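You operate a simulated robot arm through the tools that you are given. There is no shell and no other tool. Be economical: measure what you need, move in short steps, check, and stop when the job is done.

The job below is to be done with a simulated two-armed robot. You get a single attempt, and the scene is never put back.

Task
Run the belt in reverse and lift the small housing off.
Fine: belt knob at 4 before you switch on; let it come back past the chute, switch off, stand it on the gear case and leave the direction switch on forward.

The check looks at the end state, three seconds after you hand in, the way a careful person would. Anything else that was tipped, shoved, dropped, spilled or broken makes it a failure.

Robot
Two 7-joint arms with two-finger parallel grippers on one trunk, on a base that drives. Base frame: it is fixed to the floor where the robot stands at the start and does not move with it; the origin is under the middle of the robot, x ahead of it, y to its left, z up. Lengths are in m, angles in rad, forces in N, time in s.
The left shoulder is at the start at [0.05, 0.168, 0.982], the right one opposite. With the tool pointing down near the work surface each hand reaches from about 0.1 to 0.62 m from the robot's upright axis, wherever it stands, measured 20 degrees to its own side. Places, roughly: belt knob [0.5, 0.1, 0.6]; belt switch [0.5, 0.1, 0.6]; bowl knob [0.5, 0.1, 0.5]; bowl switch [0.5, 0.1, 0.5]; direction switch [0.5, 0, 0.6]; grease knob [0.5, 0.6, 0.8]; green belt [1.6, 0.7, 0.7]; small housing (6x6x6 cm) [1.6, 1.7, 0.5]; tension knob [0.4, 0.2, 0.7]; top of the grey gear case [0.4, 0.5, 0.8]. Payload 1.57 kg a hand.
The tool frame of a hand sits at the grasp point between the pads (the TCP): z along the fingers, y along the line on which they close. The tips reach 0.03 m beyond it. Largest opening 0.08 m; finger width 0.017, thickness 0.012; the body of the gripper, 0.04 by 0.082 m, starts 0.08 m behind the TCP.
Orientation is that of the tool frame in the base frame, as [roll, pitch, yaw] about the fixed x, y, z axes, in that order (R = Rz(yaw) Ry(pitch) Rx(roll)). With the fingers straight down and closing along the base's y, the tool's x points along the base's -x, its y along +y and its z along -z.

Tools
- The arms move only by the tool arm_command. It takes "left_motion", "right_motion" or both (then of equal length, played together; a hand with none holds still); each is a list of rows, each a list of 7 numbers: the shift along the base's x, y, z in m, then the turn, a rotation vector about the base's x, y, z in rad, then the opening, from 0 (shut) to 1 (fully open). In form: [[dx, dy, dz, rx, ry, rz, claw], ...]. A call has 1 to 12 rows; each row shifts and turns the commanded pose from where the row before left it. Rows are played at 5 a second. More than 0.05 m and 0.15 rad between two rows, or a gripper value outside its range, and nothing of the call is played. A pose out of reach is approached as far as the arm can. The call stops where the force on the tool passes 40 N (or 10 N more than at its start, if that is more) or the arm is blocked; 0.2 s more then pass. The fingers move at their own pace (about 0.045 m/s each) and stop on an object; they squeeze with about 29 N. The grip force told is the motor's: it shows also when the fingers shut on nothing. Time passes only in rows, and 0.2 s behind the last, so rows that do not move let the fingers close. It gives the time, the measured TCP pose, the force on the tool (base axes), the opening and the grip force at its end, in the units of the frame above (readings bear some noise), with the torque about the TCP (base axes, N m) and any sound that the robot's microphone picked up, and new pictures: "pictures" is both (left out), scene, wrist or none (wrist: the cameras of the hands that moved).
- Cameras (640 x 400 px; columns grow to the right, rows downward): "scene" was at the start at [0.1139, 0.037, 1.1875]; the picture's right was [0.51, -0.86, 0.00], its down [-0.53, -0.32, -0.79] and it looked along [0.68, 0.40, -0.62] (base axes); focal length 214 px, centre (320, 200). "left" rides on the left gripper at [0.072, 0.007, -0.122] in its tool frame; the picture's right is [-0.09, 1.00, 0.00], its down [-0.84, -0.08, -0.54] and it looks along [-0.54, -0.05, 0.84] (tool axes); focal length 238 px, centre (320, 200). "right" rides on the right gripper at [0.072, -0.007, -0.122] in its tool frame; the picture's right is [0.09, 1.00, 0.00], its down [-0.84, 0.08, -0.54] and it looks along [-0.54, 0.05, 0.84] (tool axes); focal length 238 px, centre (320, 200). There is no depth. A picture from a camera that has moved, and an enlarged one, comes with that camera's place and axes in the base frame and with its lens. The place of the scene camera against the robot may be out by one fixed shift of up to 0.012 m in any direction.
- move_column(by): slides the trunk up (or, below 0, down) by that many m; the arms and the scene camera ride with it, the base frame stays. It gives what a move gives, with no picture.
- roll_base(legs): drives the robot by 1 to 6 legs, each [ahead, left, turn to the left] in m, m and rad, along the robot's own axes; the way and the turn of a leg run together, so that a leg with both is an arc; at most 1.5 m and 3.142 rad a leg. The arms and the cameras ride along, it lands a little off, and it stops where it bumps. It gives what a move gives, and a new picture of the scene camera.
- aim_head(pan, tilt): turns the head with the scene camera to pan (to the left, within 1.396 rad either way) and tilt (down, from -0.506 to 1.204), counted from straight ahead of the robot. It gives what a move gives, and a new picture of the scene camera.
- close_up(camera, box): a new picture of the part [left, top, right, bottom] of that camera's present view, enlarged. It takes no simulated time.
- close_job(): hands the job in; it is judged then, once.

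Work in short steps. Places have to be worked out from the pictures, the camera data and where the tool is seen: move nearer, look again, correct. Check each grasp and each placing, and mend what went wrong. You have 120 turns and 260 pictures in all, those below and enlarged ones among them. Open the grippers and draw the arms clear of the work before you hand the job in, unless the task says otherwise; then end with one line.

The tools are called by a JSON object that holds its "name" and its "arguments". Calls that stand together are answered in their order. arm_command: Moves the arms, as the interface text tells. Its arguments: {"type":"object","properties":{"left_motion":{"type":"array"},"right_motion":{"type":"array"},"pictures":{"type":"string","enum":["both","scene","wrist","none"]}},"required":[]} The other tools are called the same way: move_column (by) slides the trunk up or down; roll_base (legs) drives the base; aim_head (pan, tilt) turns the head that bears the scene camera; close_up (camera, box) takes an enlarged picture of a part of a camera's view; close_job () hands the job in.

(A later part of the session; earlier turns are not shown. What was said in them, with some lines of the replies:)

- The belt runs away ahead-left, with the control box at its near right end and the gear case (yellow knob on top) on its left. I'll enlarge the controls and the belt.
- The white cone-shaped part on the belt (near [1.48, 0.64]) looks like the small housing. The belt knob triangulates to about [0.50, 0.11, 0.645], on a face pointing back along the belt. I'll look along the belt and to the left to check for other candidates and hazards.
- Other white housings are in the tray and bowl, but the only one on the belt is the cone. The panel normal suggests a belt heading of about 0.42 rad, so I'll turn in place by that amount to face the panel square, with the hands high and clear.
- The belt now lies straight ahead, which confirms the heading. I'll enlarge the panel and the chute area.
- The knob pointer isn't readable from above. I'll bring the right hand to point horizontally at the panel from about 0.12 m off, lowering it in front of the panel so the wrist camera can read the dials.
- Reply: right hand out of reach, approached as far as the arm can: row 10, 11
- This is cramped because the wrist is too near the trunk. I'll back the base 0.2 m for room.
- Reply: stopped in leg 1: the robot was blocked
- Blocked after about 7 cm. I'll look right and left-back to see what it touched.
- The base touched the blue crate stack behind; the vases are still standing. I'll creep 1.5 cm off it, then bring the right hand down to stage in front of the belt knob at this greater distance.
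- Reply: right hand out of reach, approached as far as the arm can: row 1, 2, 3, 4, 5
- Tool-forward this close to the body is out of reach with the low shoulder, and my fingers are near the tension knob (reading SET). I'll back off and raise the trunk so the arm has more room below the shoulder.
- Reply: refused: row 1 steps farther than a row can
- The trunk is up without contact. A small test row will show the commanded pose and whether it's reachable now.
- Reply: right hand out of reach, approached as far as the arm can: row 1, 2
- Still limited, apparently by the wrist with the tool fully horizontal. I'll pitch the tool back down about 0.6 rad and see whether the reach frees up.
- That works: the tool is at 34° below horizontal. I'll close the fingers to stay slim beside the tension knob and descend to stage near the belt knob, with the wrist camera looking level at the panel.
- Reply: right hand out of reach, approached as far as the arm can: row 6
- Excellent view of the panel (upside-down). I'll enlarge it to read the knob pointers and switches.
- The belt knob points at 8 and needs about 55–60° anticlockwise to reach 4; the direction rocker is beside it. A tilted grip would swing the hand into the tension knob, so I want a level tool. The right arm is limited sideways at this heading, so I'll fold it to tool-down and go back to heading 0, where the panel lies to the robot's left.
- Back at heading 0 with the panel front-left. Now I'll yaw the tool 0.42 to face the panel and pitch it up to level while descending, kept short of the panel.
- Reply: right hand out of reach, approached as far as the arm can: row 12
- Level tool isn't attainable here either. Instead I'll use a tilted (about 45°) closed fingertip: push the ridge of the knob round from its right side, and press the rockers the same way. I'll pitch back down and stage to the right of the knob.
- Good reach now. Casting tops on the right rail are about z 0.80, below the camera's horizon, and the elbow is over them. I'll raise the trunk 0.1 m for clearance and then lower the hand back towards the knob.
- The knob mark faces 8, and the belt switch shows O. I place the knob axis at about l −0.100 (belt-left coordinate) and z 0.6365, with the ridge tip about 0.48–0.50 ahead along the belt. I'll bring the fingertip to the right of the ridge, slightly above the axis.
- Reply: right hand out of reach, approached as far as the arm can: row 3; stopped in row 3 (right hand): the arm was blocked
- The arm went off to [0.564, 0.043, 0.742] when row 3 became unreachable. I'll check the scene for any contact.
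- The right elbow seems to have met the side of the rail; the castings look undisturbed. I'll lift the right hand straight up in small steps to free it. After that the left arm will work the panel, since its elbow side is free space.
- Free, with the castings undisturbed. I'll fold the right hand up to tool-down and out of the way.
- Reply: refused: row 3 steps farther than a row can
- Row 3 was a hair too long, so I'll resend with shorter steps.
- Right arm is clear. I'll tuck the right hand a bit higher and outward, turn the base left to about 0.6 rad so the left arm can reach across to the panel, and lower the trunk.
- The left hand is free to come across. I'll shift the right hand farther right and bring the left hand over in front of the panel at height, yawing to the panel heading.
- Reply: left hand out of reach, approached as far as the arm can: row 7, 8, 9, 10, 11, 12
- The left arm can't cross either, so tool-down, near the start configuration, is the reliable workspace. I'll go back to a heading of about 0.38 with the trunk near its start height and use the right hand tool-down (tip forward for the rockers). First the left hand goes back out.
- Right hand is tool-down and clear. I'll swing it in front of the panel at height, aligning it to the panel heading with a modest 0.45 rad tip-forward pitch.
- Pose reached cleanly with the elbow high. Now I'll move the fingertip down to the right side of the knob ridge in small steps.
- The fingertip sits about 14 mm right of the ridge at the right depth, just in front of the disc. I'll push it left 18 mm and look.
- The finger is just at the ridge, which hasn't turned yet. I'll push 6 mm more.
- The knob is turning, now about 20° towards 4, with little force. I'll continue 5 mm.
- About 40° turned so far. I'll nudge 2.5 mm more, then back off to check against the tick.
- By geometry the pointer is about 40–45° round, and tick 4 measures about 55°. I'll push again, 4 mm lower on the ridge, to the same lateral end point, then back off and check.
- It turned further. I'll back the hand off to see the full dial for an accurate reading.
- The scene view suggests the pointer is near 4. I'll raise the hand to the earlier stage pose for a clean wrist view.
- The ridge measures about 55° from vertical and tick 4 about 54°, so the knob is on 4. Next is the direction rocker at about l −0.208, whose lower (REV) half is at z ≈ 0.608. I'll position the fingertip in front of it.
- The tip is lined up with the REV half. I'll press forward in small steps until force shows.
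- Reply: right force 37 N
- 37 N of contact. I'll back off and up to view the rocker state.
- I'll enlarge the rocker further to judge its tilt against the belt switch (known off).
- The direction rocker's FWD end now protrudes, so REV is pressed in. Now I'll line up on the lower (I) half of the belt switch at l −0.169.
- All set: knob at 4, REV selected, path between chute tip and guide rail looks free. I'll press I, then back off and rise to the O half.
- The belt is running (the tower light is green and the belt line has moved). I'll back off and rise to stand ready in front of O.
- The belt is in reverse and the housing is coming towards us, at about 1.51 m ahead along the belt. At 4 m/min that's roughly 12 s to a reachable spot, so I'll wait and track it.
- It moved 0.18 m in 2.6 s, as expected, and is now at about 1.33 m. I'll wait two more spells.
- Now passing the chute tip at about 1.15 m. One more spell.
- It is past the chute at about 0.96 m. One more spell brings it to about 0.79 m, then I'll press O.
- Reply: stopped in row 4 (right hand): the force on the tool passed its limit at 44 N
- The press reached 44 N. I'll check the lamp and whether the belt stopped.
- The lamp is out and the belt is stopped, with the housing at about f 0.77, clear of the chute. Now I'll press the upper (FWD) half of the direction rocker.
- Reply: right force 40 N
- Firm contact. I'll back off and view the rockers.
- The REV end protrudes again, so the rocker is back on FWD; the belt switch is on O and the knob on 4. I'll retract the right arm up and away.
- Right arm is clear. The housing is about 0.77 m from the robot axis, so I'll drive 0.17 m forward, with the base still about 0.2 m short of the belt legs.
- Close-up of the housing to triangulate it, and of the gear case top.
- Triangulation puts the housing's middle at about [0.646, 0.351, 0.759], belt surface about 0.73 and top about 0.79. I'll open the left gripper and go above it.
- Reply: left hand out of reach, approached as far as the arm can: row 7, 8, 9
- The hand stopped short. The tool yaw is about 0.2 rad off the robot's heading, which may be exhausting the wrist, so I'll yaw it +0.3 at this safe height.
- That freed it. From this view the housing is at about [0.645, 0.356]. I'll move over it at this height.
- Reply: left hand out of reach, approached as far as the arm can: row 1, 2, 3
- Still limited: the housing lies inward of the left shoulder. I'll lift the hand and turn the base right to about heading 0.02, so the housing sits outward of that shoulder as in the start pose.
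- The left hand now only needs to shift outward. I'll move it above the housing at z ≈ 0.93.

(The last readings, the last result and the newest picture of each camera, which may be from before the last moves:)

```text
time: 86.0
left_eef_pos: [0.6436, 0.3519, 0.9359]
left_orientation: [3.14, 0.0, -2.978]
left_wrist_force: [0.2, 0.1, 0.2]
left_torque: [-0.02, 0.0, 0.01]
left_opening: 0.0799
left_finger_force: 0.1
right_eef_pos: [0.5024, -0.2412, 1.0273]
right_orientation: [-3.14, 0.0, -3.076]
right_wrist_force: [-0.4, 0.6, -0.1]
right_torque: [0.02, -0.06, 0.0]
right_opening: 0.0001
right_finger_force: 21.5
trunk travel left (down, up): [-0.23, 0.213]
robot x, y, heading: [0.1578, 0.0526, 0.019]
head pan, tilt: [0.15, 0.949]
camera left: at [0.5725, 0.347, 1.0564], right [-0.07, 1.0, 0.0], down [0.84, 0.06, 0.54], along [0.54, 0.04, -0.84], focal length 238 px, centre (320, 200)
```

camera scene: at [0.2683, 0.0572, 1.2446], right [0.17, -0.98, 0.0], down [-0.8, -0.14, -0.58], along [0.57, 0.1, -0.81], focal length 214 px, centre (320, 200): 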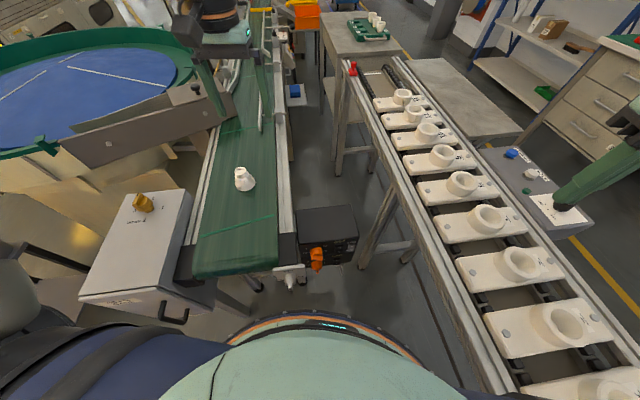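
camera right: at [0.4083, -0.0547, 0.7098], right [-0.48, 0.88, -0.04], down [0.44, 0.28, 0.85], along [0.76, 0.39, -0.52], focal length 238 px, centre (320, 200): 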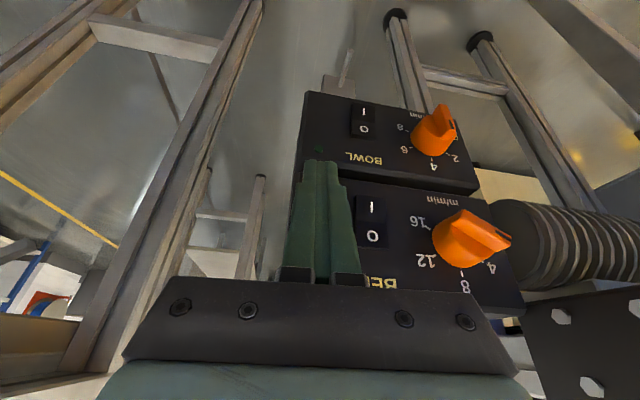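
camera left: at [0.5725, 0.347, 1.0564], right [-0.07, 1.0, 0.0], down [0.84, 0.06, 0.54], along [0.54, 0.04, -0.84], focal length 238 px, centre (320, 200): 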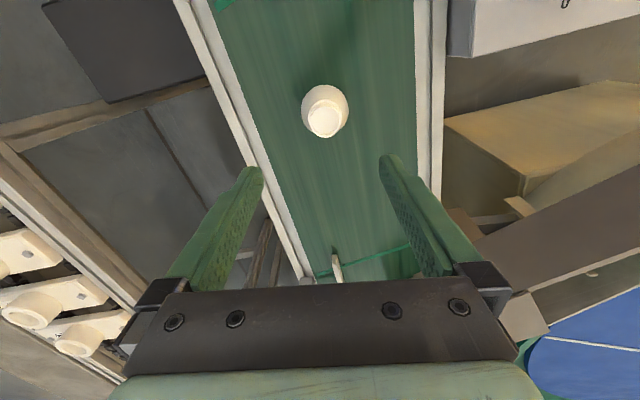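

The housing axis is at about [0.639, 0.358]. I'll centre and descend to z 0.85 (tips about 3 cm above its top), then check.

{"name": "arm_command", "arguments": {"left_motion": [[-0.004, 0.006, -0.04, 0, 0, 0, 1], [0, 0, -0.045, 0, 0, 0, 1]], "pictures": "wrist"}}

{"name": "close_up", "arguments": {"camera": "scene", "box": [180, 90, 320, 230]}}

```text
time: 86.6
left_eef_pos: [0.641, 0.3564, 0.8504]
left_orientation: [-3.141, -0.001, -2.977]
left_wrist_force: [0.2, -0.3, 0.0]
left_torque: [0.02, 0.01, -0.01]
left_opening: 0.0802
left_finger_force: 0.2
right_eef_pos: [0.5018, -0.2413, 1.026]
right_orientation: [-3.14, 0.002, -3.076]
right_wrist_force: [0.1, 0.1, 0.3]
right_torque: [-0.01, -0.02, -0.02]
right_opening: 0.0002
right_finger_force: 21.7
trunk travel left (down, up): [-0.23, 0.213]
robot x, y, heading: [0.1558, 0.0491, 0.022]
head pan, tilt: [0.15, 0.949]
camera left: at [0.5693, 0.3529, 0.9717], right [-0.07, 1.0, 0.0], down [0.84, 0.06, 0.54], along [0.54, 0.04, -0.84], focal length 238 px, centre (320, 200)
```

left: 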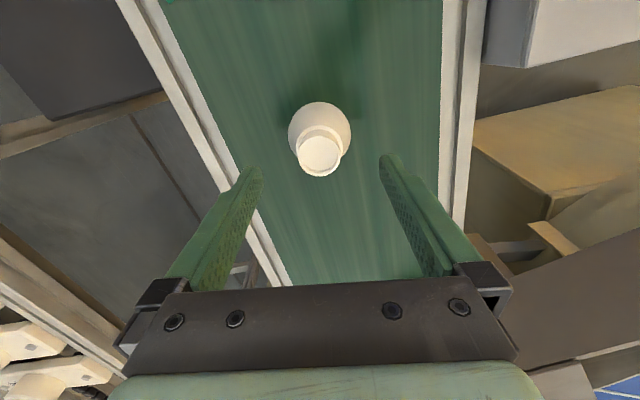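

```text
2.86 times, centred on (250, 160) of scene
camera zoom: at [0.2686, 0.0574, 1.2446], right [0.17, -0.98, 0.0], down [-0.8, -0.14, -0.58], along [0.57, 0.1, -0.81], focal length 613 px, centre (520, 314)
```

zoom: 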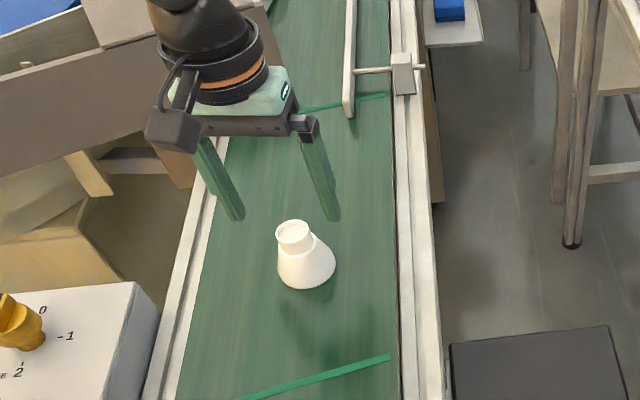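

Aligned; the top is about z 0.79–0.80. I'll descend to z 0.815 and look again.

{"name": "arm_command", "arguments": {"left_motion": [[-0.003, 0.002, -0.02, 0, 0, 0, 1], [0, 0, -0.015, 0, 0, 0, 1]], "pictures": "wrist"}}

{"name": "close_up", "arguments": {"camera": "scene", "box": [200, 120, 290, 200]}}

```text
time: 87.2
left_eef_pos: [0.6382, 0.3588, 0.8153]
left_orientation: [-3.14, 0.0, -2.975]
left_wrist_force: [0.6, -0.7, 0.9]
left_torque: [-0.03, -0.01, 0.02]
left_opening: 0.08
left_finger_force: 0.1
right_eef_pos: [0.5024, -0.2408, 1.0271]
right_orientation: [-3.14, -0.001, -3.075]
right_wrist_force: [0.0, -0.2, 0.2]
right_torque: [-0.02, -0.01, -0.01]
right_opening: 0.0001
right_finger_force: 21.8
trunk travel left (down, up): [-0.23, 0.213]
robot x, y, heading: [0.1565, 0.0493, 0.03]
head pan, tilt: [0.15, 0.949]
camera left: at [0.5664, 0.3555, 0.9377], right [-0.07, 1.0, 0.0], down [0.84, 0.06, 0.54], along [0.54, 0.04, -0.84], focal length 238 px, centre (320, 200)
```

left: 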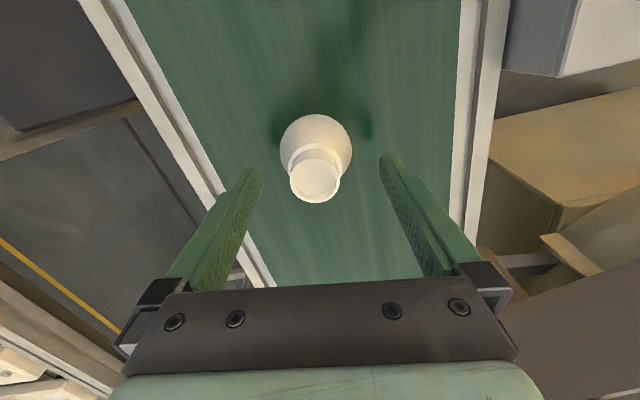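

```text
5.00 times, centred on (245, 160) of scene
camera zoom: at [0.2684, 0.0574, 1.2446], right [0.17, -0.98, 0.0], down [-0.8, -0.14, -0.58], along [0.57, 0.1, -0.81], focal length 1072 px, centre (695, 400)
```

zoom: 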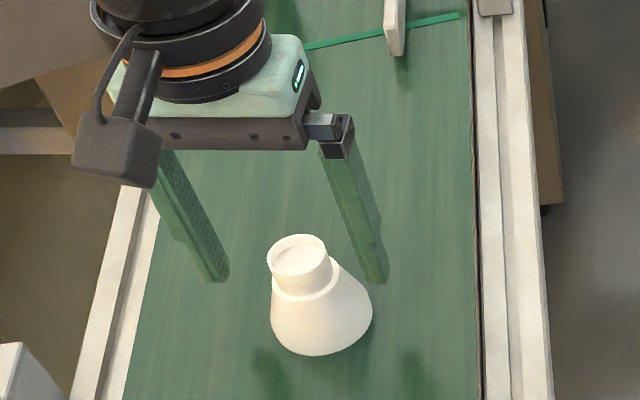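

The tips are about at the base of the 2 cm neck (z ≈ 0.785, neck 0.78–0.80) and centred. I'll lower 2 mm and close on the neck.

{"name": "arm_command", "arguments": {"left_motion": [[0.001, -0.001, -0.002, 0, 0, 0, 1], [0, 0, 0, 0, 0, 0, 0], [0, 0, 0, 0, 0, 0, 0], [0, 0, 0, 0, 0, 0, 0], [0, 0, 0, 0, 0, 0, 0], [0, 0, 0, 0, 0, 0, 0]], "pictures": "wrist"}}

{"name": "close_up", "arguments": {"camera": "scene", "box": [200, 120, 290, 200]}}

```text
time: 88.6
left_eef_pos: [0.6394, 0.3588, 0.8148]
left_orientation: [-3.141, 0.003, -2.976]
left_wrist_force: [0.2, -0.5, 0.3]
left_torque: [-0.01, 0.02, 0.02]
left_opening: 0.0373
left_finger_force: 28.9
right_eef_pos: [0.5023, -0.2405, 1.0263]
right_orientation: [-3.141, 0.001, -3.075]
right_wrist_force: [-0.1, -0.2, 0.1]
right_torque: [-0.02, 0.02, -0.02]
right_opening: 0.0
right_finger_force: 21.5
trunk travel left (down, up): [-0.23, 0.213]
robot x, y, heading: [0.1598, 0.0514, 0.026]
head pan, tilt: [0.15, 0.949]
camera left: at [0.5676, 0.3552, 0.9364], right [-0.07, 1.0, 0.0], down [0.84, 0.06, 0.54], along [0.54, 0.04, -0.84], focal length 238 px, centre (320, 200)
```

left: 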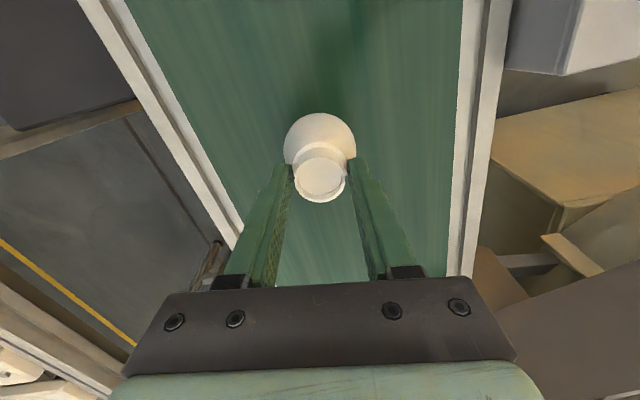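

```text
5.00 times, centred on (245, 160) of scene
camera zoom: at [0.2684, 0.0573, 1.2446], right [0.17, -0.98, 0.0], down [-0.8, -0.14, -0.58], along [0.57, 0.1, -0.81], focal length 1072 px, centre (695, 400)
```

zoom: 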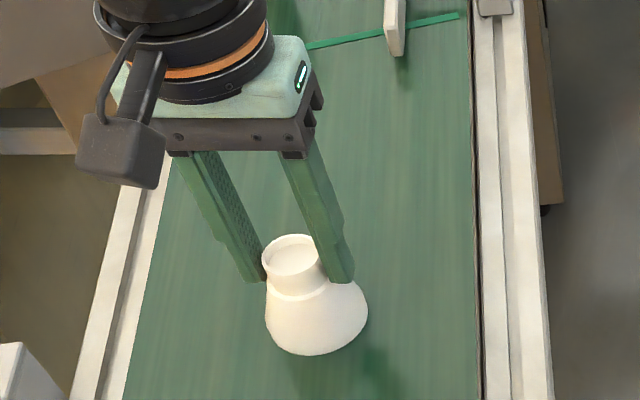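

Gripped at 0.037 m with 29 N. I'll lift 5 cm and check the hold.

{"name": "arm_command", "arguments": {"left_motion": [[0, 0, 0.01, 0, 0, 0, 0], [0, 0, 0.02, 0, 0, 0, 0], [0, 0, 0.03, 0, 0, 0, 0], [0, 0, 0.03, 0, 0, 0, 0]], "pictures": "wrist"}}

{"name": "close_up", "arguments": {"camera": "scene", "box": [60, 90, 300, 310]}}

```text
time: 89.6
left_eef_pos: [0.6385, 0.3595, 0.905]
left_orientation: [-3.14, 0.0, -2.975]
left_wrist_force: [0.5, 0.0, 0.0]
left_torque: [-0.03, -0.03, 0.01]
left_opening: 0.0372
left_finger_force: 28.7
right_eef_pos: [0.5029, -0.2407, 1.0254]
right_orientation: [-3.139, 0.001, -3.076]
right_wrist_force: [-0.2, -1.4, -0.5]
right_torque: [-0.01, 0.03, -0.05]
right_opening: 0.0
right_finger_force: 21.3
trunk travel left (down, up): [-0.23, 0.213]
robot x, y, heading: [0.1556, 0.0499, 0.025]
head pan, tilt: [0.15, 0.949]
camera left: at [0.5676, 0.3561, 1.0272], right [-0.07, 1.0, 0.0], down [0.84, 0.06, 0.54], along [0.54, 0.04, -0.84], focal length 238 px, centre (320, 200)
```

left: 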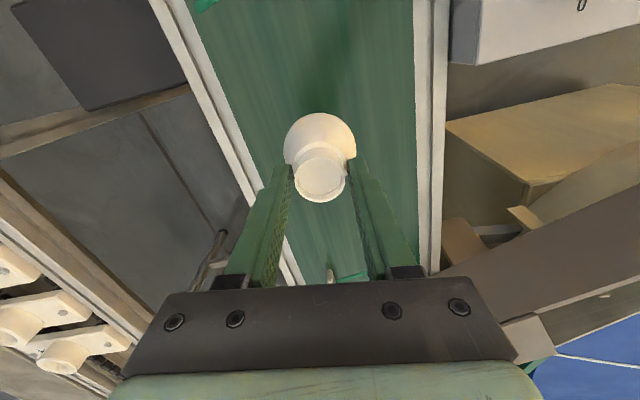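

```text
1.82 times, centred on (180, 200) of scene
camera zoom: at [0.2682, 0.0572, 1.2446], right [0.17, -0.98, 0.0], down [-0.8, -0.14, -0.58], along [0.57, 0.1, -0.81], focal length 390 px, centre (574, 200)
```

zoom: 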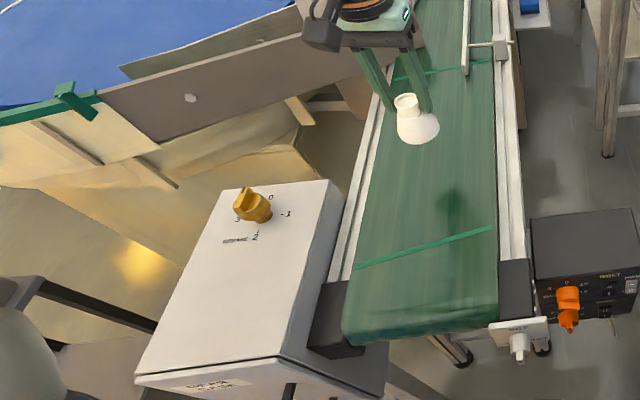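

The housing is held firmly. The clear part of the gear case top is centred near [0.375, 0.485], and the grease knob is about 12 cm farther on. I'll rise and carry the housing over.

{"name": "arm_command", "arguments": {"left_motion": [[0, 0, 0.045, 0, 0, 0, 0], [-0.0376, 0.018, 0, 0, 0, 0, 0], [-0.0376, 0.018, 0, 0, 0, 0, 0], [-0.0376, 0.018, 0, 0, 0, 0, 0], [-0.0376, 0.018, 0, 0, 0, 0, 0], [-0.0376, 0.018, 0, 0, 0, 0, 0], [-0.0376, 0.018, 0, 0, 0, 0, 0], [-0.0376, 0.018, 0, 0, 0, 0, 0]]}}

```text
time: 91.4
left_eef_pos: [0.3721, 0.487, 0.9492]
left_orientation: [3.141, 0.0, -2.977]
left_wrist_force: [-0.2, -1.0, -1.5]
left_torque: [0.04, 0.02, -0.02]
left_opening: 0.0372
left_finger_force: 29.4
right_eef_pos: [0.5027, -0.2416, 1.0262]
right_orientation: [3.142, 0.001, -3.075]
right_wrist_force: [-0.7, -0.2, 0.3]
right_torque: [-0.01, -0.04, 0.0]
right_opening: 0.0001
right_finger_force: 21.3
trunk travel left (down, up): [-0.23, 0.213]
robot x, y, heading: [0.157, 0.0542, 0.027]
head pan, tilt: [0.15, 0.949]
camera scene: at [0.2683, 0.057, 1.2445], right [0.17, -0.98, 0.0], down [-0.8, -0.14, -0.58], along [0.57, 0.1, -0.81], focal length 214 px, centre (320, 200)
camera left: at [0.3011, 0.4827, 1.0714], right [-0.07, 1.0, 0.0], down [0.84, 0.06, 0.54], along [0.54, 0.04, -0.84], focal length 238 px, centre (320, 200)
```

scene: 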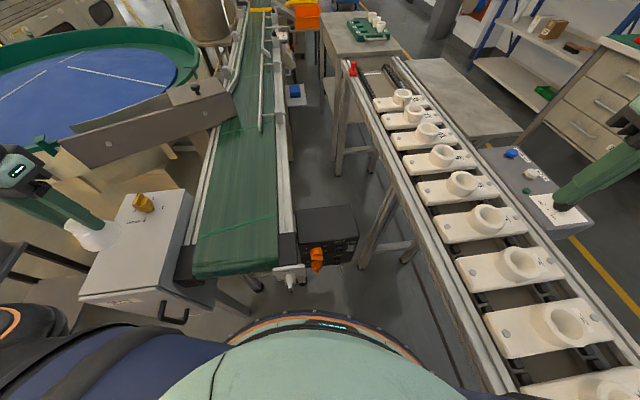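
left: 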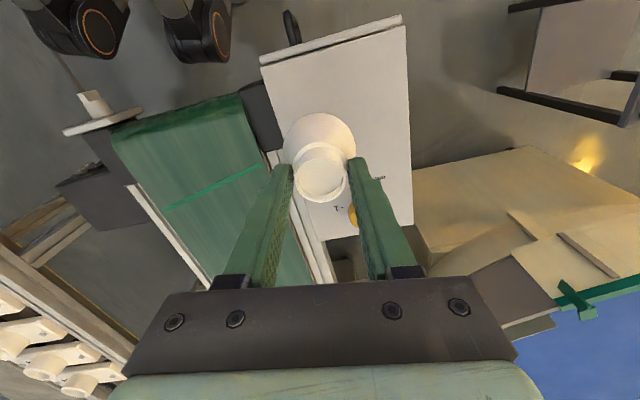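

The drop point is 4 cm from the near-side edge, so I'll shift +2 cm in y to centre it and descend to z 0.90 to check the height.

{"name": "arm_command", "arguments": {"left_motion": [[0.002, 0.02, 0, 0, 0, 0, 0], [0, 0, -0.025, 0, 0, 0, 0], [0, 0, -0.02, 0, 0, 0, 0]], "pictures": "wrist"}}

{"name": "aim_head", "arguments": {"pan": 0.75, "tilt": 0.9}}

{"name": "close_up", "arguments": {"camera": "scene", "box": [240, 120, 440, 280]}}

```text
time: 92.2
left_eef_pos: [0.377, 0.5083, 0.9046]
left_orientation: [-3.141, 0.002, -2.975]
left_wrist_force: [-0.5, 1.0, -0.1]
left_torque: [0.01, -0.03, 0.0]
left_opening: 0.0368
left_finger_force: 29.0
right_eef_pos: [0.5023, -0.2403, 1.0268]
right_orientation: [-3.14, 0.001, -3.075]
right_wrist_force: [0.1, 0.3, 0.6]
right_torque: [-0.02, -0.01, 0.03]
right_opening: 0.0
right_finger_force: 21.7
trunk travel left (down, up): [-0.23, 0.213]
robot x, y, heading: [0.1552, 0.0512, 0.024]
head pan, tilt: [0.15, 0.949]
camera left: at [0.3058, 0.5036, 1.0268], right [-0.07, 1.0, 0.0], down [0.84, 0.06, 0.54], along [0.54, 0.04, -0.84], focal length 238 px, centre (320, 200)
```

left: 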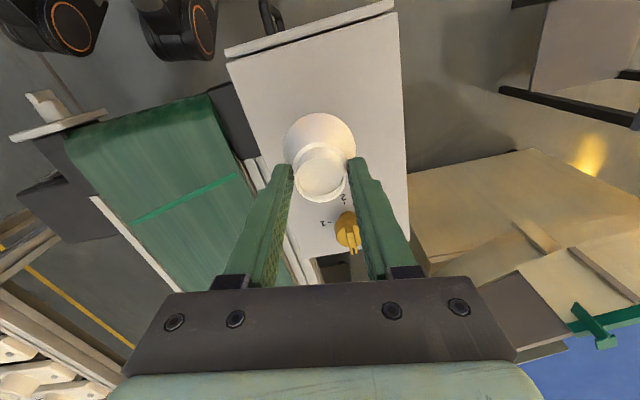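

```text
time: 93.2
left_eef_pos: [0.3775, 0.5083, 0.9054]
left_orientation: [3.14, 0.001, -2.975]
left_wrist_force: [-0.4, -0.1, 0.0]
left_torque: [0.02, 0.0, 0.02]
left_opening: 0.037
left_finger_force: 28.5
right_eef_pos: [0.502, -0.24, 1.0264]
right_orientation: [-3.139, 0.0, -3.074]
right_wrist_force: [-0.2, 1.3, -0.8]
right_torque: [0.02, -0.02, -0.01]
right_opening: 0.0
right_finger_force: 21.6
trunk travel left (down, up): [-0.23, 0.213]
robot x, y, heading: [0.1563, 0.0481, 0.025]
head pan, tilt: [0.75, 0.901]
camera scene: at [0.2507, 0.0975, 1.2482], right [0.7, -0.71, 0.0], down [-0.56, -0.55, -0.62], along [0.44, 0.43, -0.78], focal length 214 px, centre (320, 200)
```

scene: 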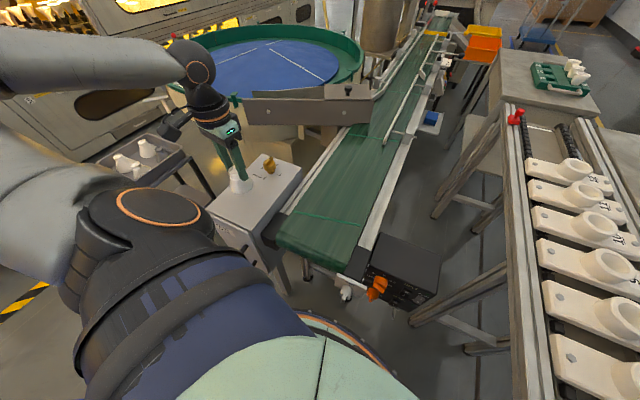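

```text
2.50 times, centred on (340, 200) of scene
camera zoom: at [0.2507, 0.0975, 1.2482], right [0.7, -0.71, 0.0], down [-0.56, -0.55, -0.62], along [0.44, 0.43, -0.78], focal length 536 px, centre (270, 200)
```

zoom: 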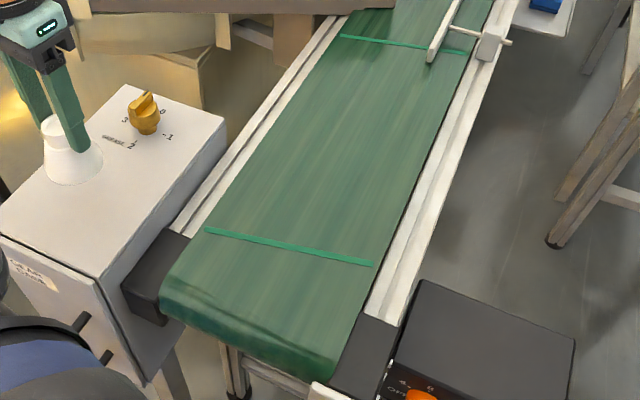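

Well-centred over the case. I'll descend gently, watching for contact.

{"name": "arm_command", "arguments": {"left_motion": [[0, 0, -0.01, 0, 0, 0, 0], [0, 0, -0.01, 0, 0, 0, 0], [0, 0, 0, 0, 0, 0, 0]], "pictures": "none"}}

{"name": "close_up", "arguments": {"camera": "scene", "box": [200, 130, 310, 230]}}

{"name": "close_up", "arguments": {"camera": "left", "box": [220, 60, 420, 220]}}

```text
time: 94.0
left_eef_pos: [0.3774, 0.5069, 0.8861]
left_orientation: [3.141, 0.0, -2.975]
left_wrist_force: [-0.4, 0.6, -0.3]
left_torque: [-0.01, 0.0, 0.0]
left_opening: 0.037
left_finger_force: 28.9
right_eef_pos: [0.5025, -0.2393, 1.0259]
right_orientation: [-3.139, 0.0, -3.074]
right_wrist_force: [-0.4, 0.0, -0.1]
right_torque: [-0.02, -0.01, 0.0]
right_opening: 0.0
right_finger_force: 21.1
trunk travel left (down, up): [-0.23, 0.213]
robot x, y, heading: [0.1567, 0.0513, 0.02]
head pan, tilt: [0.75, 0.901]
```

```text
4.00 times, centred on (255, 180) of scene
camera zoom: at [0.2507, 0.0975, 1.2482], right [0.7, -0.71, 0.0], down [-0.56, -0.55, -0.62], along [0.44, 0.43, -0.78], focal length 858 px, centre (580, 280)
```

zoom: 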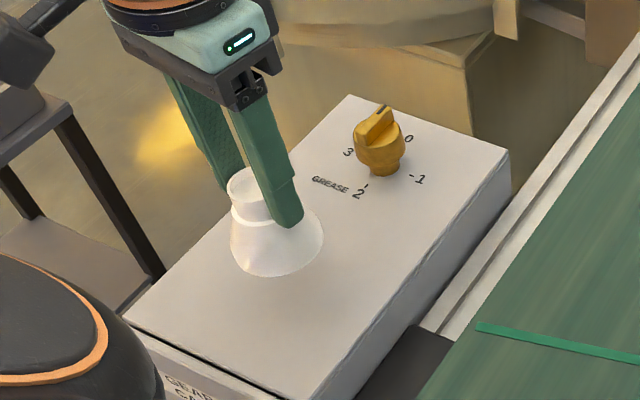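

```text
2.50 times, centred on (320, 140) of left
camera zoom: at [0.3062, 0.5024, 1.0068], right [-0.07, 1.0, 0.0], down [0.84, 0.06, 0.54], along [0.54, 0.04, -0.84], focal length 596 px, centre (320, 350)
```

zoom: 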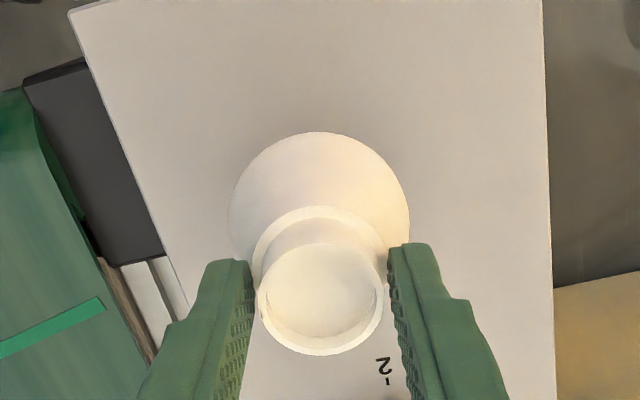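

Close to the surface, no contact yet. I'll continue in 4 mm steps until force appears.

{"name": "arm_command", "arguments": {"left_motion": [[0, 0, -0.004, 0, 0, 0, 0], [0, 0, -0.004, 0, 0, 0, 0], [0, 0, -0.004, 0, 0, 0, 0]], "pictures": "none"}}

{"name": "close_up", "arguments": {"camera": "scene", "box": [200, 130, 310, 230]}}

```text
time: 94.8
left_eef_pos: [0.3779, 0.5074, 0.8732]
left_orientation: [3.141, 0.003, -2.976]
left_wrist_force: [0.5, -0.2, -0.7]
left_torque: [0.02, -0.02, -0.04]
left_opening: 0.0368
left_finger_force: 29.1
right_eef_pos: [0.502, -0.2418, 1.0275]
right_orientation: [-3.138, 0.001, -3.076]
right_wrist_force: [0.6, -0.5, 0.0]
right_torque: [-0.04, -0.01, 0.01]
right_opening: 0.0
right_finger_force: 21.5
trunk travel left (down, up): [-0.23, 0.213]
robot x, y, heading: [0.1564, 0.0521, 0.023]
head pan, tilt: [0.75, 0.901]
```

```text
4.00 times, centred on (255, 180) of scene
camera zoom: at [0.2507, 0.0975, 1.2482], right [0.7, -0.71, 0.0], down [-0.56, -0.55, -0.62], along [0.44, 0.43, -0.78], focal length 858 px, centre (580, 280)
```

zoom: 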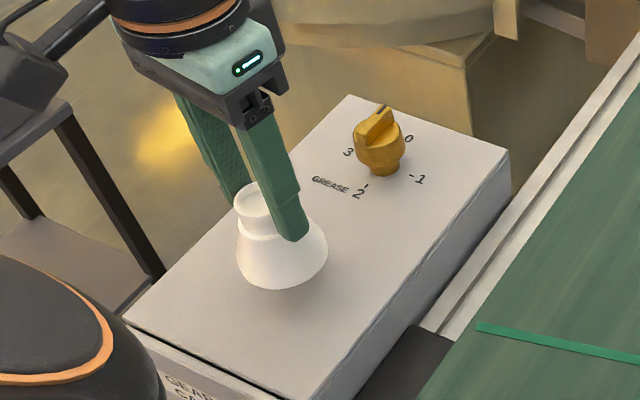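

A shadow gap is still visible below it. Down another 10 mm.

{"name": "arm_command", "arguments": {"left_motion": [[0, 0, -0.004, 0, 0, 0, 0], [0, 0, -0.003, 0, 0, 0, 0], [0, 0, -0.003, 0, 0, 0, 0]], "pictures": "none"}}

{"name": "close_up", "arguments": {"camera": "scene", "box": [200, 130, 310, 230]}}

```text
time: 95.6
left_eef_pos: [0.3776, 0.5065, 0.8618]
left_orientation: [-3.14, 0.0, -2.976]
left_wrist_force: [0.2, -0.1, -1.1]
left_torque: [-0.02, -0.04, 0.0]
left_opening: 0.0366
left_finger_force: 29.5
right_eef_pos: [0.5028, -0.24, 1.0259]
right_orientation: [-3.14, 0.001, -3.075]
right_wrist_force: [-0.1, 0.7, 0.0]
right_torque: [-0.01, -0.01, 0.01]
right_opening: 0.0002
right_finger_force: 21.6
trunk travel left (down, up): [-0.23, 0.213]
robot x, y, heading: [0.1555, 0.0509, 0.027]
head pan, tilt: [0.75, 0.901]
```

```text
4.00 times, centred on (255, 180) of scene
camera zoom: at [0.2507, 0.0975, 1.2482], right [0.7, -0.71, 0.0], down [-0.56, -0.55, -0.62], along [0.44, 0.43, -0.78], focal length 858 px, centre (580, 280)
```

zoom: 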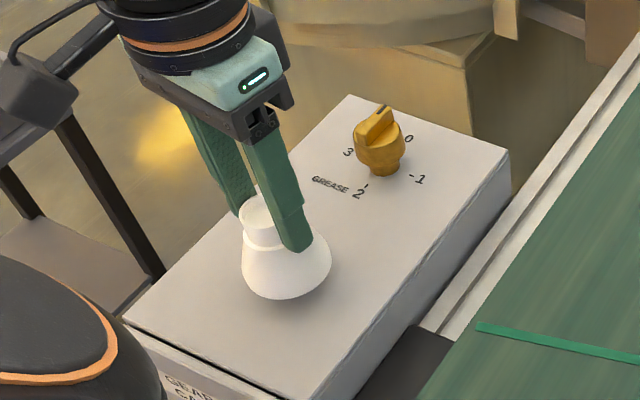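

Still slightly above with no force. Another 9 mm in 3 mm steps.

{"name": "arm_command", "arguments": {"left_motion": [[0, 0, -0.003, 0, 0, 0, 0], [0, 0, -0.003, 0, 0, 0, 0], [0, 0, -0.003, 0, 0, 0, 0]], "pictures": "none"}}

{"name": "close_up", "arguments": {"camera": "scene", "box": [200, 130, 310, 230]}}

```text
time: 96.4
left_eef_pos: [0.3774, 0.5055, 0.8541]
left_orientation: [3.141, -0.001, -2.976]
left_wrist_force: [-0.3, 1.3, -0.3]
left_torque: [0.01, 0.01, 0.0]
left_opening: 0.0301
left_finger_force: 28.4
right_eef_pos: [0.5015, -0.2413, 1.0262]
right_orientation: [-3.141, -0.001, -3.076]
right_wrist_force: [-0.1, 0.0, -0.7]
right_torque: [0.0, 0.0, 0.01]
right_opening: 0.0
right_finger_force: 21.6
trunk travel left (down, up): [-0.23, 0.213]
robot x, y, heading: [0.1593, 0.0523, 0.028]
head pan, tilt: [0.75, 0.901]
```

```text
4.00 times, centred on (255, 180) of scene
camera zoom: at [0.2507, 0.0975, 1.2482], right [0.7, -0.71, 0.0], down [-0.56, -0.55, -0.62], along [0.44, 0.43, -0.78], focal length 858 px, centre (580, 280)
```

zoom: 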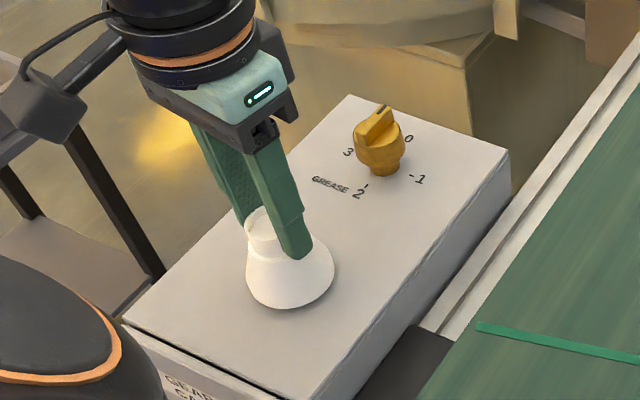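

The opening slipped from 0.037 to 0.030, so the base has met the surface and the pads settled on the neck. I'll check the wrist view before releasing.

{"name": "close_up", "arguments": {"camera": "left", "box": [220, 60, 420, 220]}}

{"name": "close_up", "arguments": {"camera": "scene", "box": [235, 170, 295, 215]}}

```text
2.50 times, centred on (320, 140) of left
camera zoom: at [0.3062, 0.5021, 0.975], right [-0.07, 1.0, 0.0], down [0.84, 0.06, 0.54], along [0.54, 0.04, -0.84], focal length 596 px, centre (320, 350)
```

zoom: 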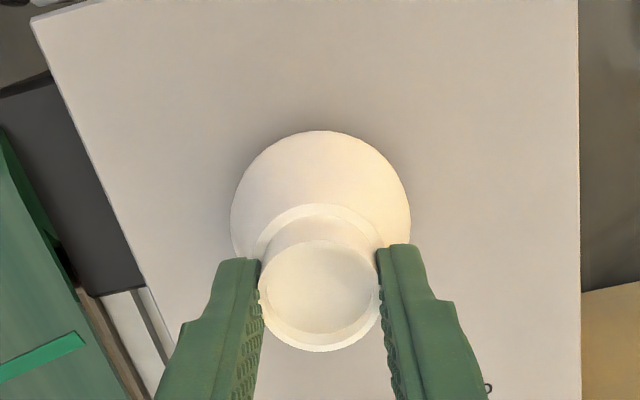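

```text
8.89 times, centred on (265, 192) of scene
camera zoom: at [0.2507, 0.0975, 1.2482], right [0.7, -0.71, 0.0], down [-0.56, -0.55, -0.62], along [0.44, 0.43, -0.78], focal length 1906 px, centre (809, 267)
```

zoom: 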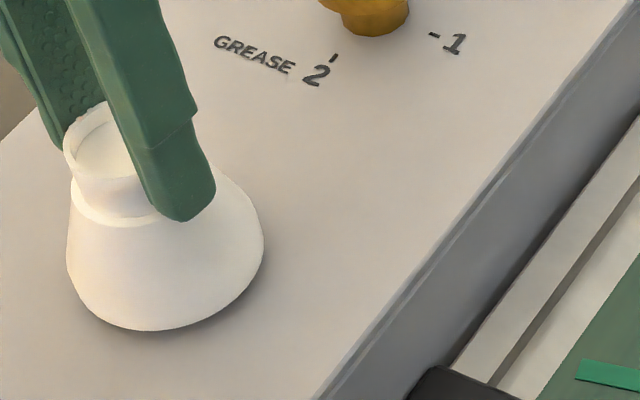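

Nearly seated. 3 mm more in fine steps, reading the force.

{"name": "arm_command", "arguments": {"left_motion": [[0, 0, -0.0015, 0, 0, 0, 0], [0, 0, -0.0015, 0, 0, 0, 0], [0, 0, 0, 0, 0, 0, 0]], "pictures": "none"}}

{"name": "close_up", "arguments": {"camera": "scene", "box": [235, 170, 295, 215]}}

```text
time: 97.2
left_eef_pos: [0.3781, 0.5069, 0.852]
left_orientation: [-3.141, 0.001, -2.977]
left_wrist_force: [0.4, -1.2, -0.6]
left_torque: [0.0, 0.01, 0.01]
left_opening: 0.0302
left_finger_force: 29.2
right_eef_pos: [0.5023, -0.2416, 1.027]
right_orientation: [-3.139, -0.001, -3.076]
right_wrist_force: [0.0, 0.3, 0.6]
right_torque: [0.01, 0.02, 0.03]
right_opening: 0.0
right_finger_force: 21.8
trunk travel left (down, up): [-0.23, 0.213]
robot x, y, heading: [0.1582, 0.0493, 0.021]
head pan, tilt: [0.75, 0.901]
```

```text
8.89 times, centred on (265, 192) of scene
camera zoom: at [0.2507, 0.0975, 1.2482], right [0.7, -0.71, 0.0], down [-0.56, -0.55, -0.62], along [0.44, 0.43, -0.78], focal length 1906 px, centre (809, 267)
```

zoom: 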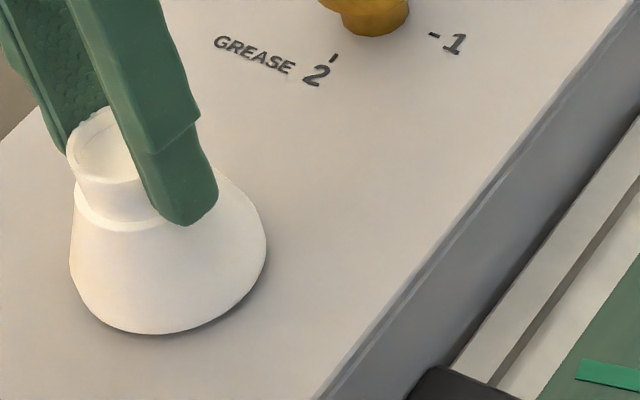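

It is still descending with the hand and the shadow is shrinking. Another 4 mm in 1 mm steps.

{"name": "arm_command", "arguments": {"left_motion": [[0, 0, -0.0013, 0, 0, 0, 0], [0, 0, -0.0013, 0, 0, 0, 0], [0, 0, -0.0014, 0, 0, 0, 0], [0, 0, 0, 0, 0, 0, 0]], "pictures": "none"}}

{"name": "close_up", "arguments": {"camera": "scene", "box": [235, 170, 295, 215]}}

```text
time: 98.2
left_eef_pos: [0.377, 0.506, 0.8488]
left_orientation: [3.14, 0.005, -2.976]
left_wrist_force: [-1.9, 0.1, 10.5]
left_torque: [-0.03, 0.14, 0.02]
left_opening: 0.0302
left_finger_force: 28.9
right_eef_pos: [0.5028, -0.242, 1.0259]
right_orientation: [3.141, 0.002, -3.075]
right_wrist_force: [-0.4, 0.7, 0.5]
right_torque: [-0.01, 0.0, -0.04]
right_opening: 0.0
right_finger_force: 20.8
trunk travel left (down, up): [-0.23, 0.213]
robot x, y, heading: [0.1592, 0.0553, 0.023]
head pan, tilt: [0.75, 0.901]
```

```text
8.89 times, centred on (265, 192) of scene
camera zoom: at [0.2502, 0.0969, 1.2485], right [0.7, -0.71, 0.0], down [-0.56, -0.55, -0.62], along [0.44, 0.44, -0.78], focal length 1906 px, centre (809, 267)
```

zoom: 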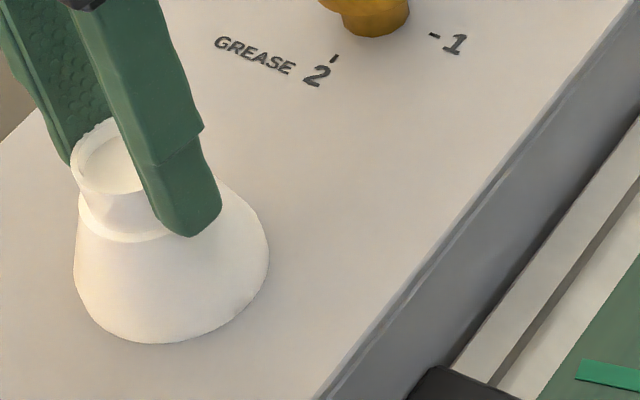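

The force is now 10.5 N upward and the shadow gap is gone: it's seated. I'll relieve 1 mm, open the gripper, then rise straight up.

{"name": "arm_command", "arguments": {"left_motion": [[0, 0, 0.001, 0, 0, 0, 0], [0, 0, 0, 0, 0, 0, 0.6], [0, 0, 0, 0, 0, 0, 1], [0, 0, 0, 0, 0, 0, 1], [0, 0, 0, 0, 0, 0, 1]], "pictures": "wrist"}}

{"name": "close_up", "arguments": {"camera": "scene", "box": [200, 130, 310, 230]}}

```text
time: 99.4
left_eef_pos: [0.3776, 0.5045, 0.8465]
left_orientation: [-3.141, 0.0, -2.974]
left_wrist_force: [0.3, -0.6, 0.0]
left_torque: [-0.02, 0.01, 0.0]
left_opening: 0.0797
left_finger_force: 0.0
right_eef_pos: [0.5028, -0.2412, 1.0273]
right_orientation: [-3.139, 0.001, -3.074]
right_wrist_force: [-0.8, 0.1, 0.5]
right_torque: [0.0, 0.02, -0.02]
right_opening: 0.0
right_finger_force: 21.2
trunk travel left (down, up): [-0.23, 0.213]
robot x, y, heading: [0.1569, 0.0526, 0.026]
head pan, tilt: [0.75, 0.901]
camera left: at [0.3064, 0.5015, 0.9685], right [-0.07, 1.0, 0.0], down [0.84, 0.06, 0.54], along [0.54, 0.04, -0.84], focal length 238 px, centre (320, 200)
```

left: 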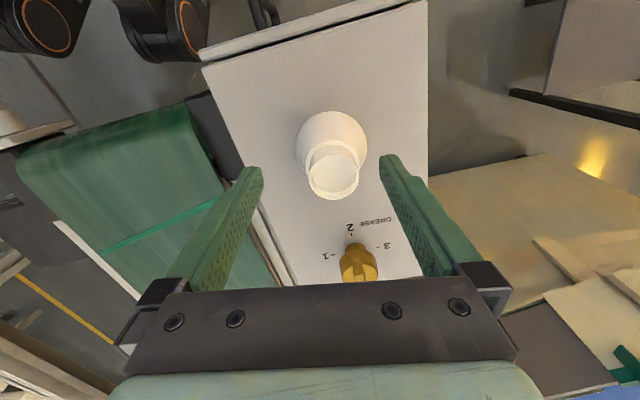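

```text
4.00 times, centred on (255, 180) of scene
camera zoom: at [0.2507, 0.0975, 1.2482], right [0.7, -0.71, 0.0], down [-0.56, -0.55, -0.62], along [0.44, 0.43, -0.78], focal length 858 px, centre (580, 280)
```

zoom: 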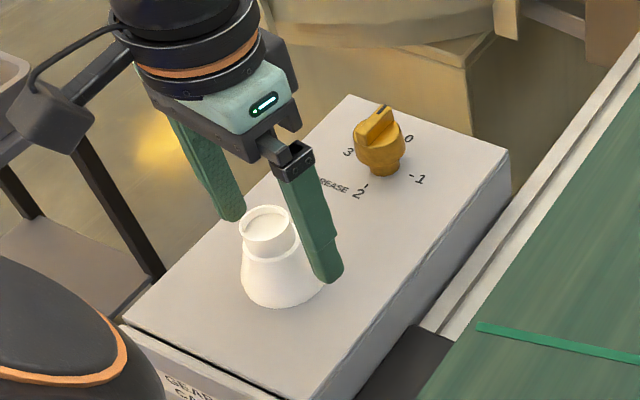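

The housing stands upright and free. I'll raise the left hand straight up and open the right gripper too.

{"name": "arm_command", "arguments": {"left_motion": [[0, 0, 0.02, 0, 0, 0, 1], [0, 0, 0.04, 0, 0, 0, 1], [0, 0, 0.045, 0, 0, 0, 1], [0, 0, 0.045, 0, 0, 0, 1], [0, 0, 0.045, 0, 0, 0, 1]], "right_motion": [[0, 0, 0, 0, 0, 0, 1], [0, 0, 0, 0, 0, 0, 1], [0, 0, 0, 0, 0, 0, 1], [0, 0, 0, 0, 0, 0, 1], [0, 0, 0, 0, 0, 0, 1]], "pictures": "scene"}}

{"name": "aim_head", "arguments": {"pan": 0.35, "tilt": 0.9}}

{"name": "close_up", "arguments": {"camera": "scene", "box": [120, 130, 420, 320]}}

```text
time: 100.6
left_eef_pos: [0.3796, 0.5054, 1.0413]
left_orientation: [3.14, 0.0, -2.977]
left_wrist_force: [-0.3, -1.2, 0.0]
left_torque: [0.0, 0.03, 0.02]
left_opening: 0.0801
left_finger_force: 0.0
right_eef_pos: [0.5023, -0.2403, 1.0269]
right_orientation: [-3.139, 0.0, -3.075]
right_wrist_force: [-0.2, 0.1, 0.6]
right_torque: [0.01, -0.03, -0.02]
right_opening: 0.0803
right_finger_force: 0.0
trunk travel left (down, up): [-0.23, 0.213]
robot x, y, heading: [0.1581, 0.0495, 0.028]
head pan, tilt: [0.75, 0.901]
camera scene: at [0.2507, 0.0974, 1.2482], right [0.7, -0.71, 0.0], down [-0.56, -0.55, -0.62], along [0.44, 0.43, -0.78], focal length 214 px, centre (320, 200)
```

scene: 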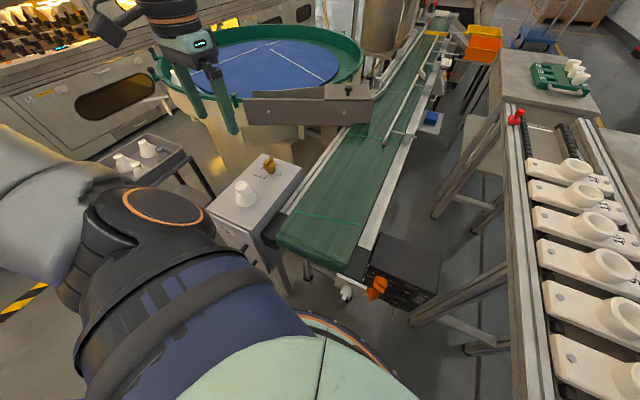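

```text
time: 101.5
left_eef_pos: [0.379, 0.5061, 1.0413]
left_orientation: [-3.14, 0.002, -2.976]
left_wrist_force: [-0.5, -0.8, 0.0]
left_torque: [-0.02, 0.02, -0.02]
left_opening: 0.0799
left_finger_force: 0.0
right_eef_pos: [0.502, -0.2394, 1.026]
right_orientation: [-3.141, 0.0, -3.074]
right_wrist_force: [-0.8, -1.1, 0.0]
right_torque: [0.03, 0.02, 0.0]
right_opening: 0.0803
right_finger_force: 0.0
trunk travel left (down, up): [-0.23, 0.213]
robot x, y, heading: [0.1556, 0.0555, 0.022]
head pan, tilt: [0.351, 0.901]
camera scene: at [0.267, 0.0724, 1.2482], right [0.37, -0.93, 0.0], down [-0.73, -0.29, -0.62], along [0.58, 0.23, -0.78], focal length 214 px, centre (320, 200)
```

scene: 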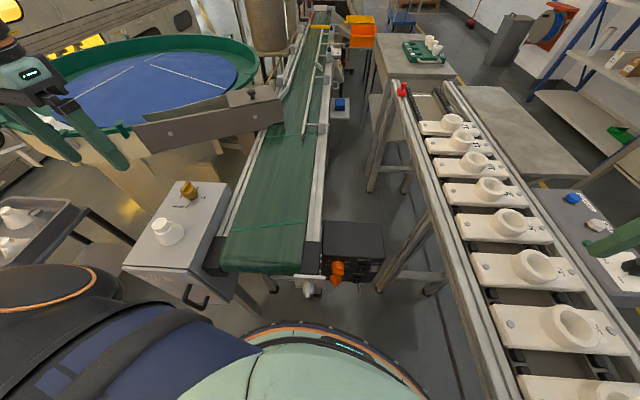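

```text
2.11 times, centred on (270, 225) of scene
camera zoom: at [0.267, 0.0724, 1.2482], right [0.37, -0.93, 0.0], down [-0.73, -0.29, -0.62], along [0.58, 0.23, -0.78], focal length 452 px, centre (425, 147)
```

zoom: 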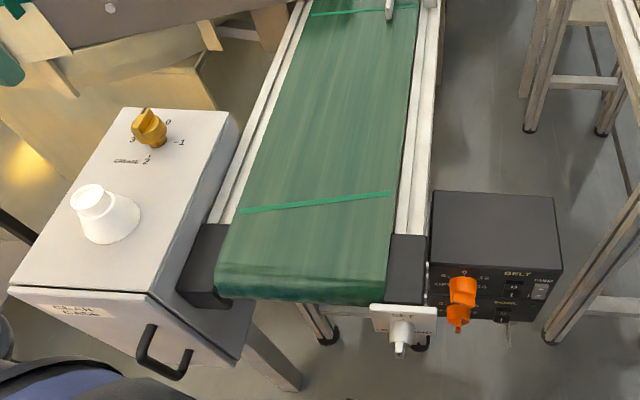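

The housing stands on the gear case. One last check of the panel state.

{"name": "close_up", "arguments": {"camera": "scene", "box": [295, 235, 395, 300]}}

```text
6.15 times, centred on (345, 268) of scene
camera zoom: at [0.267, 0.0724, 1.2482], right [0.37, -0.93, 0.0], down [-0.73, -0.29, -0.62], along [0.58, 0.23, -0.78], focal length 1320 px, centre (166, -215)
```

zoom: 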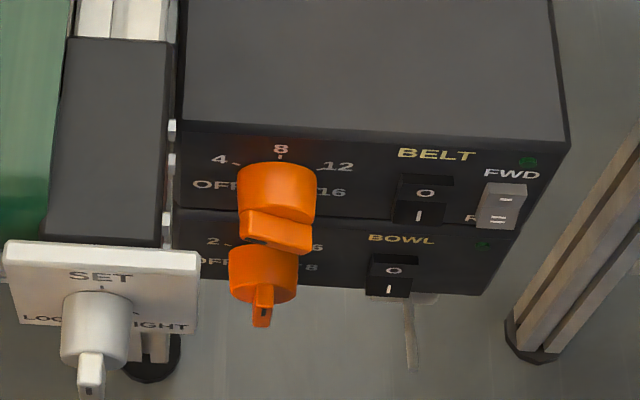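

The belt is off, the knob is at 4, the direction rocker is on FWD, and the tension and bowl knobs are unchanged. The grippers are open and clear, so I'm handing in.

{"name": "close_job", "arguments": {}}

```text
The job is handed in.
```

The belt ran in reverse at 4, the small housing came back past the chute, and it now stands on the gear case with the belt switched off and the direction switch on forward.
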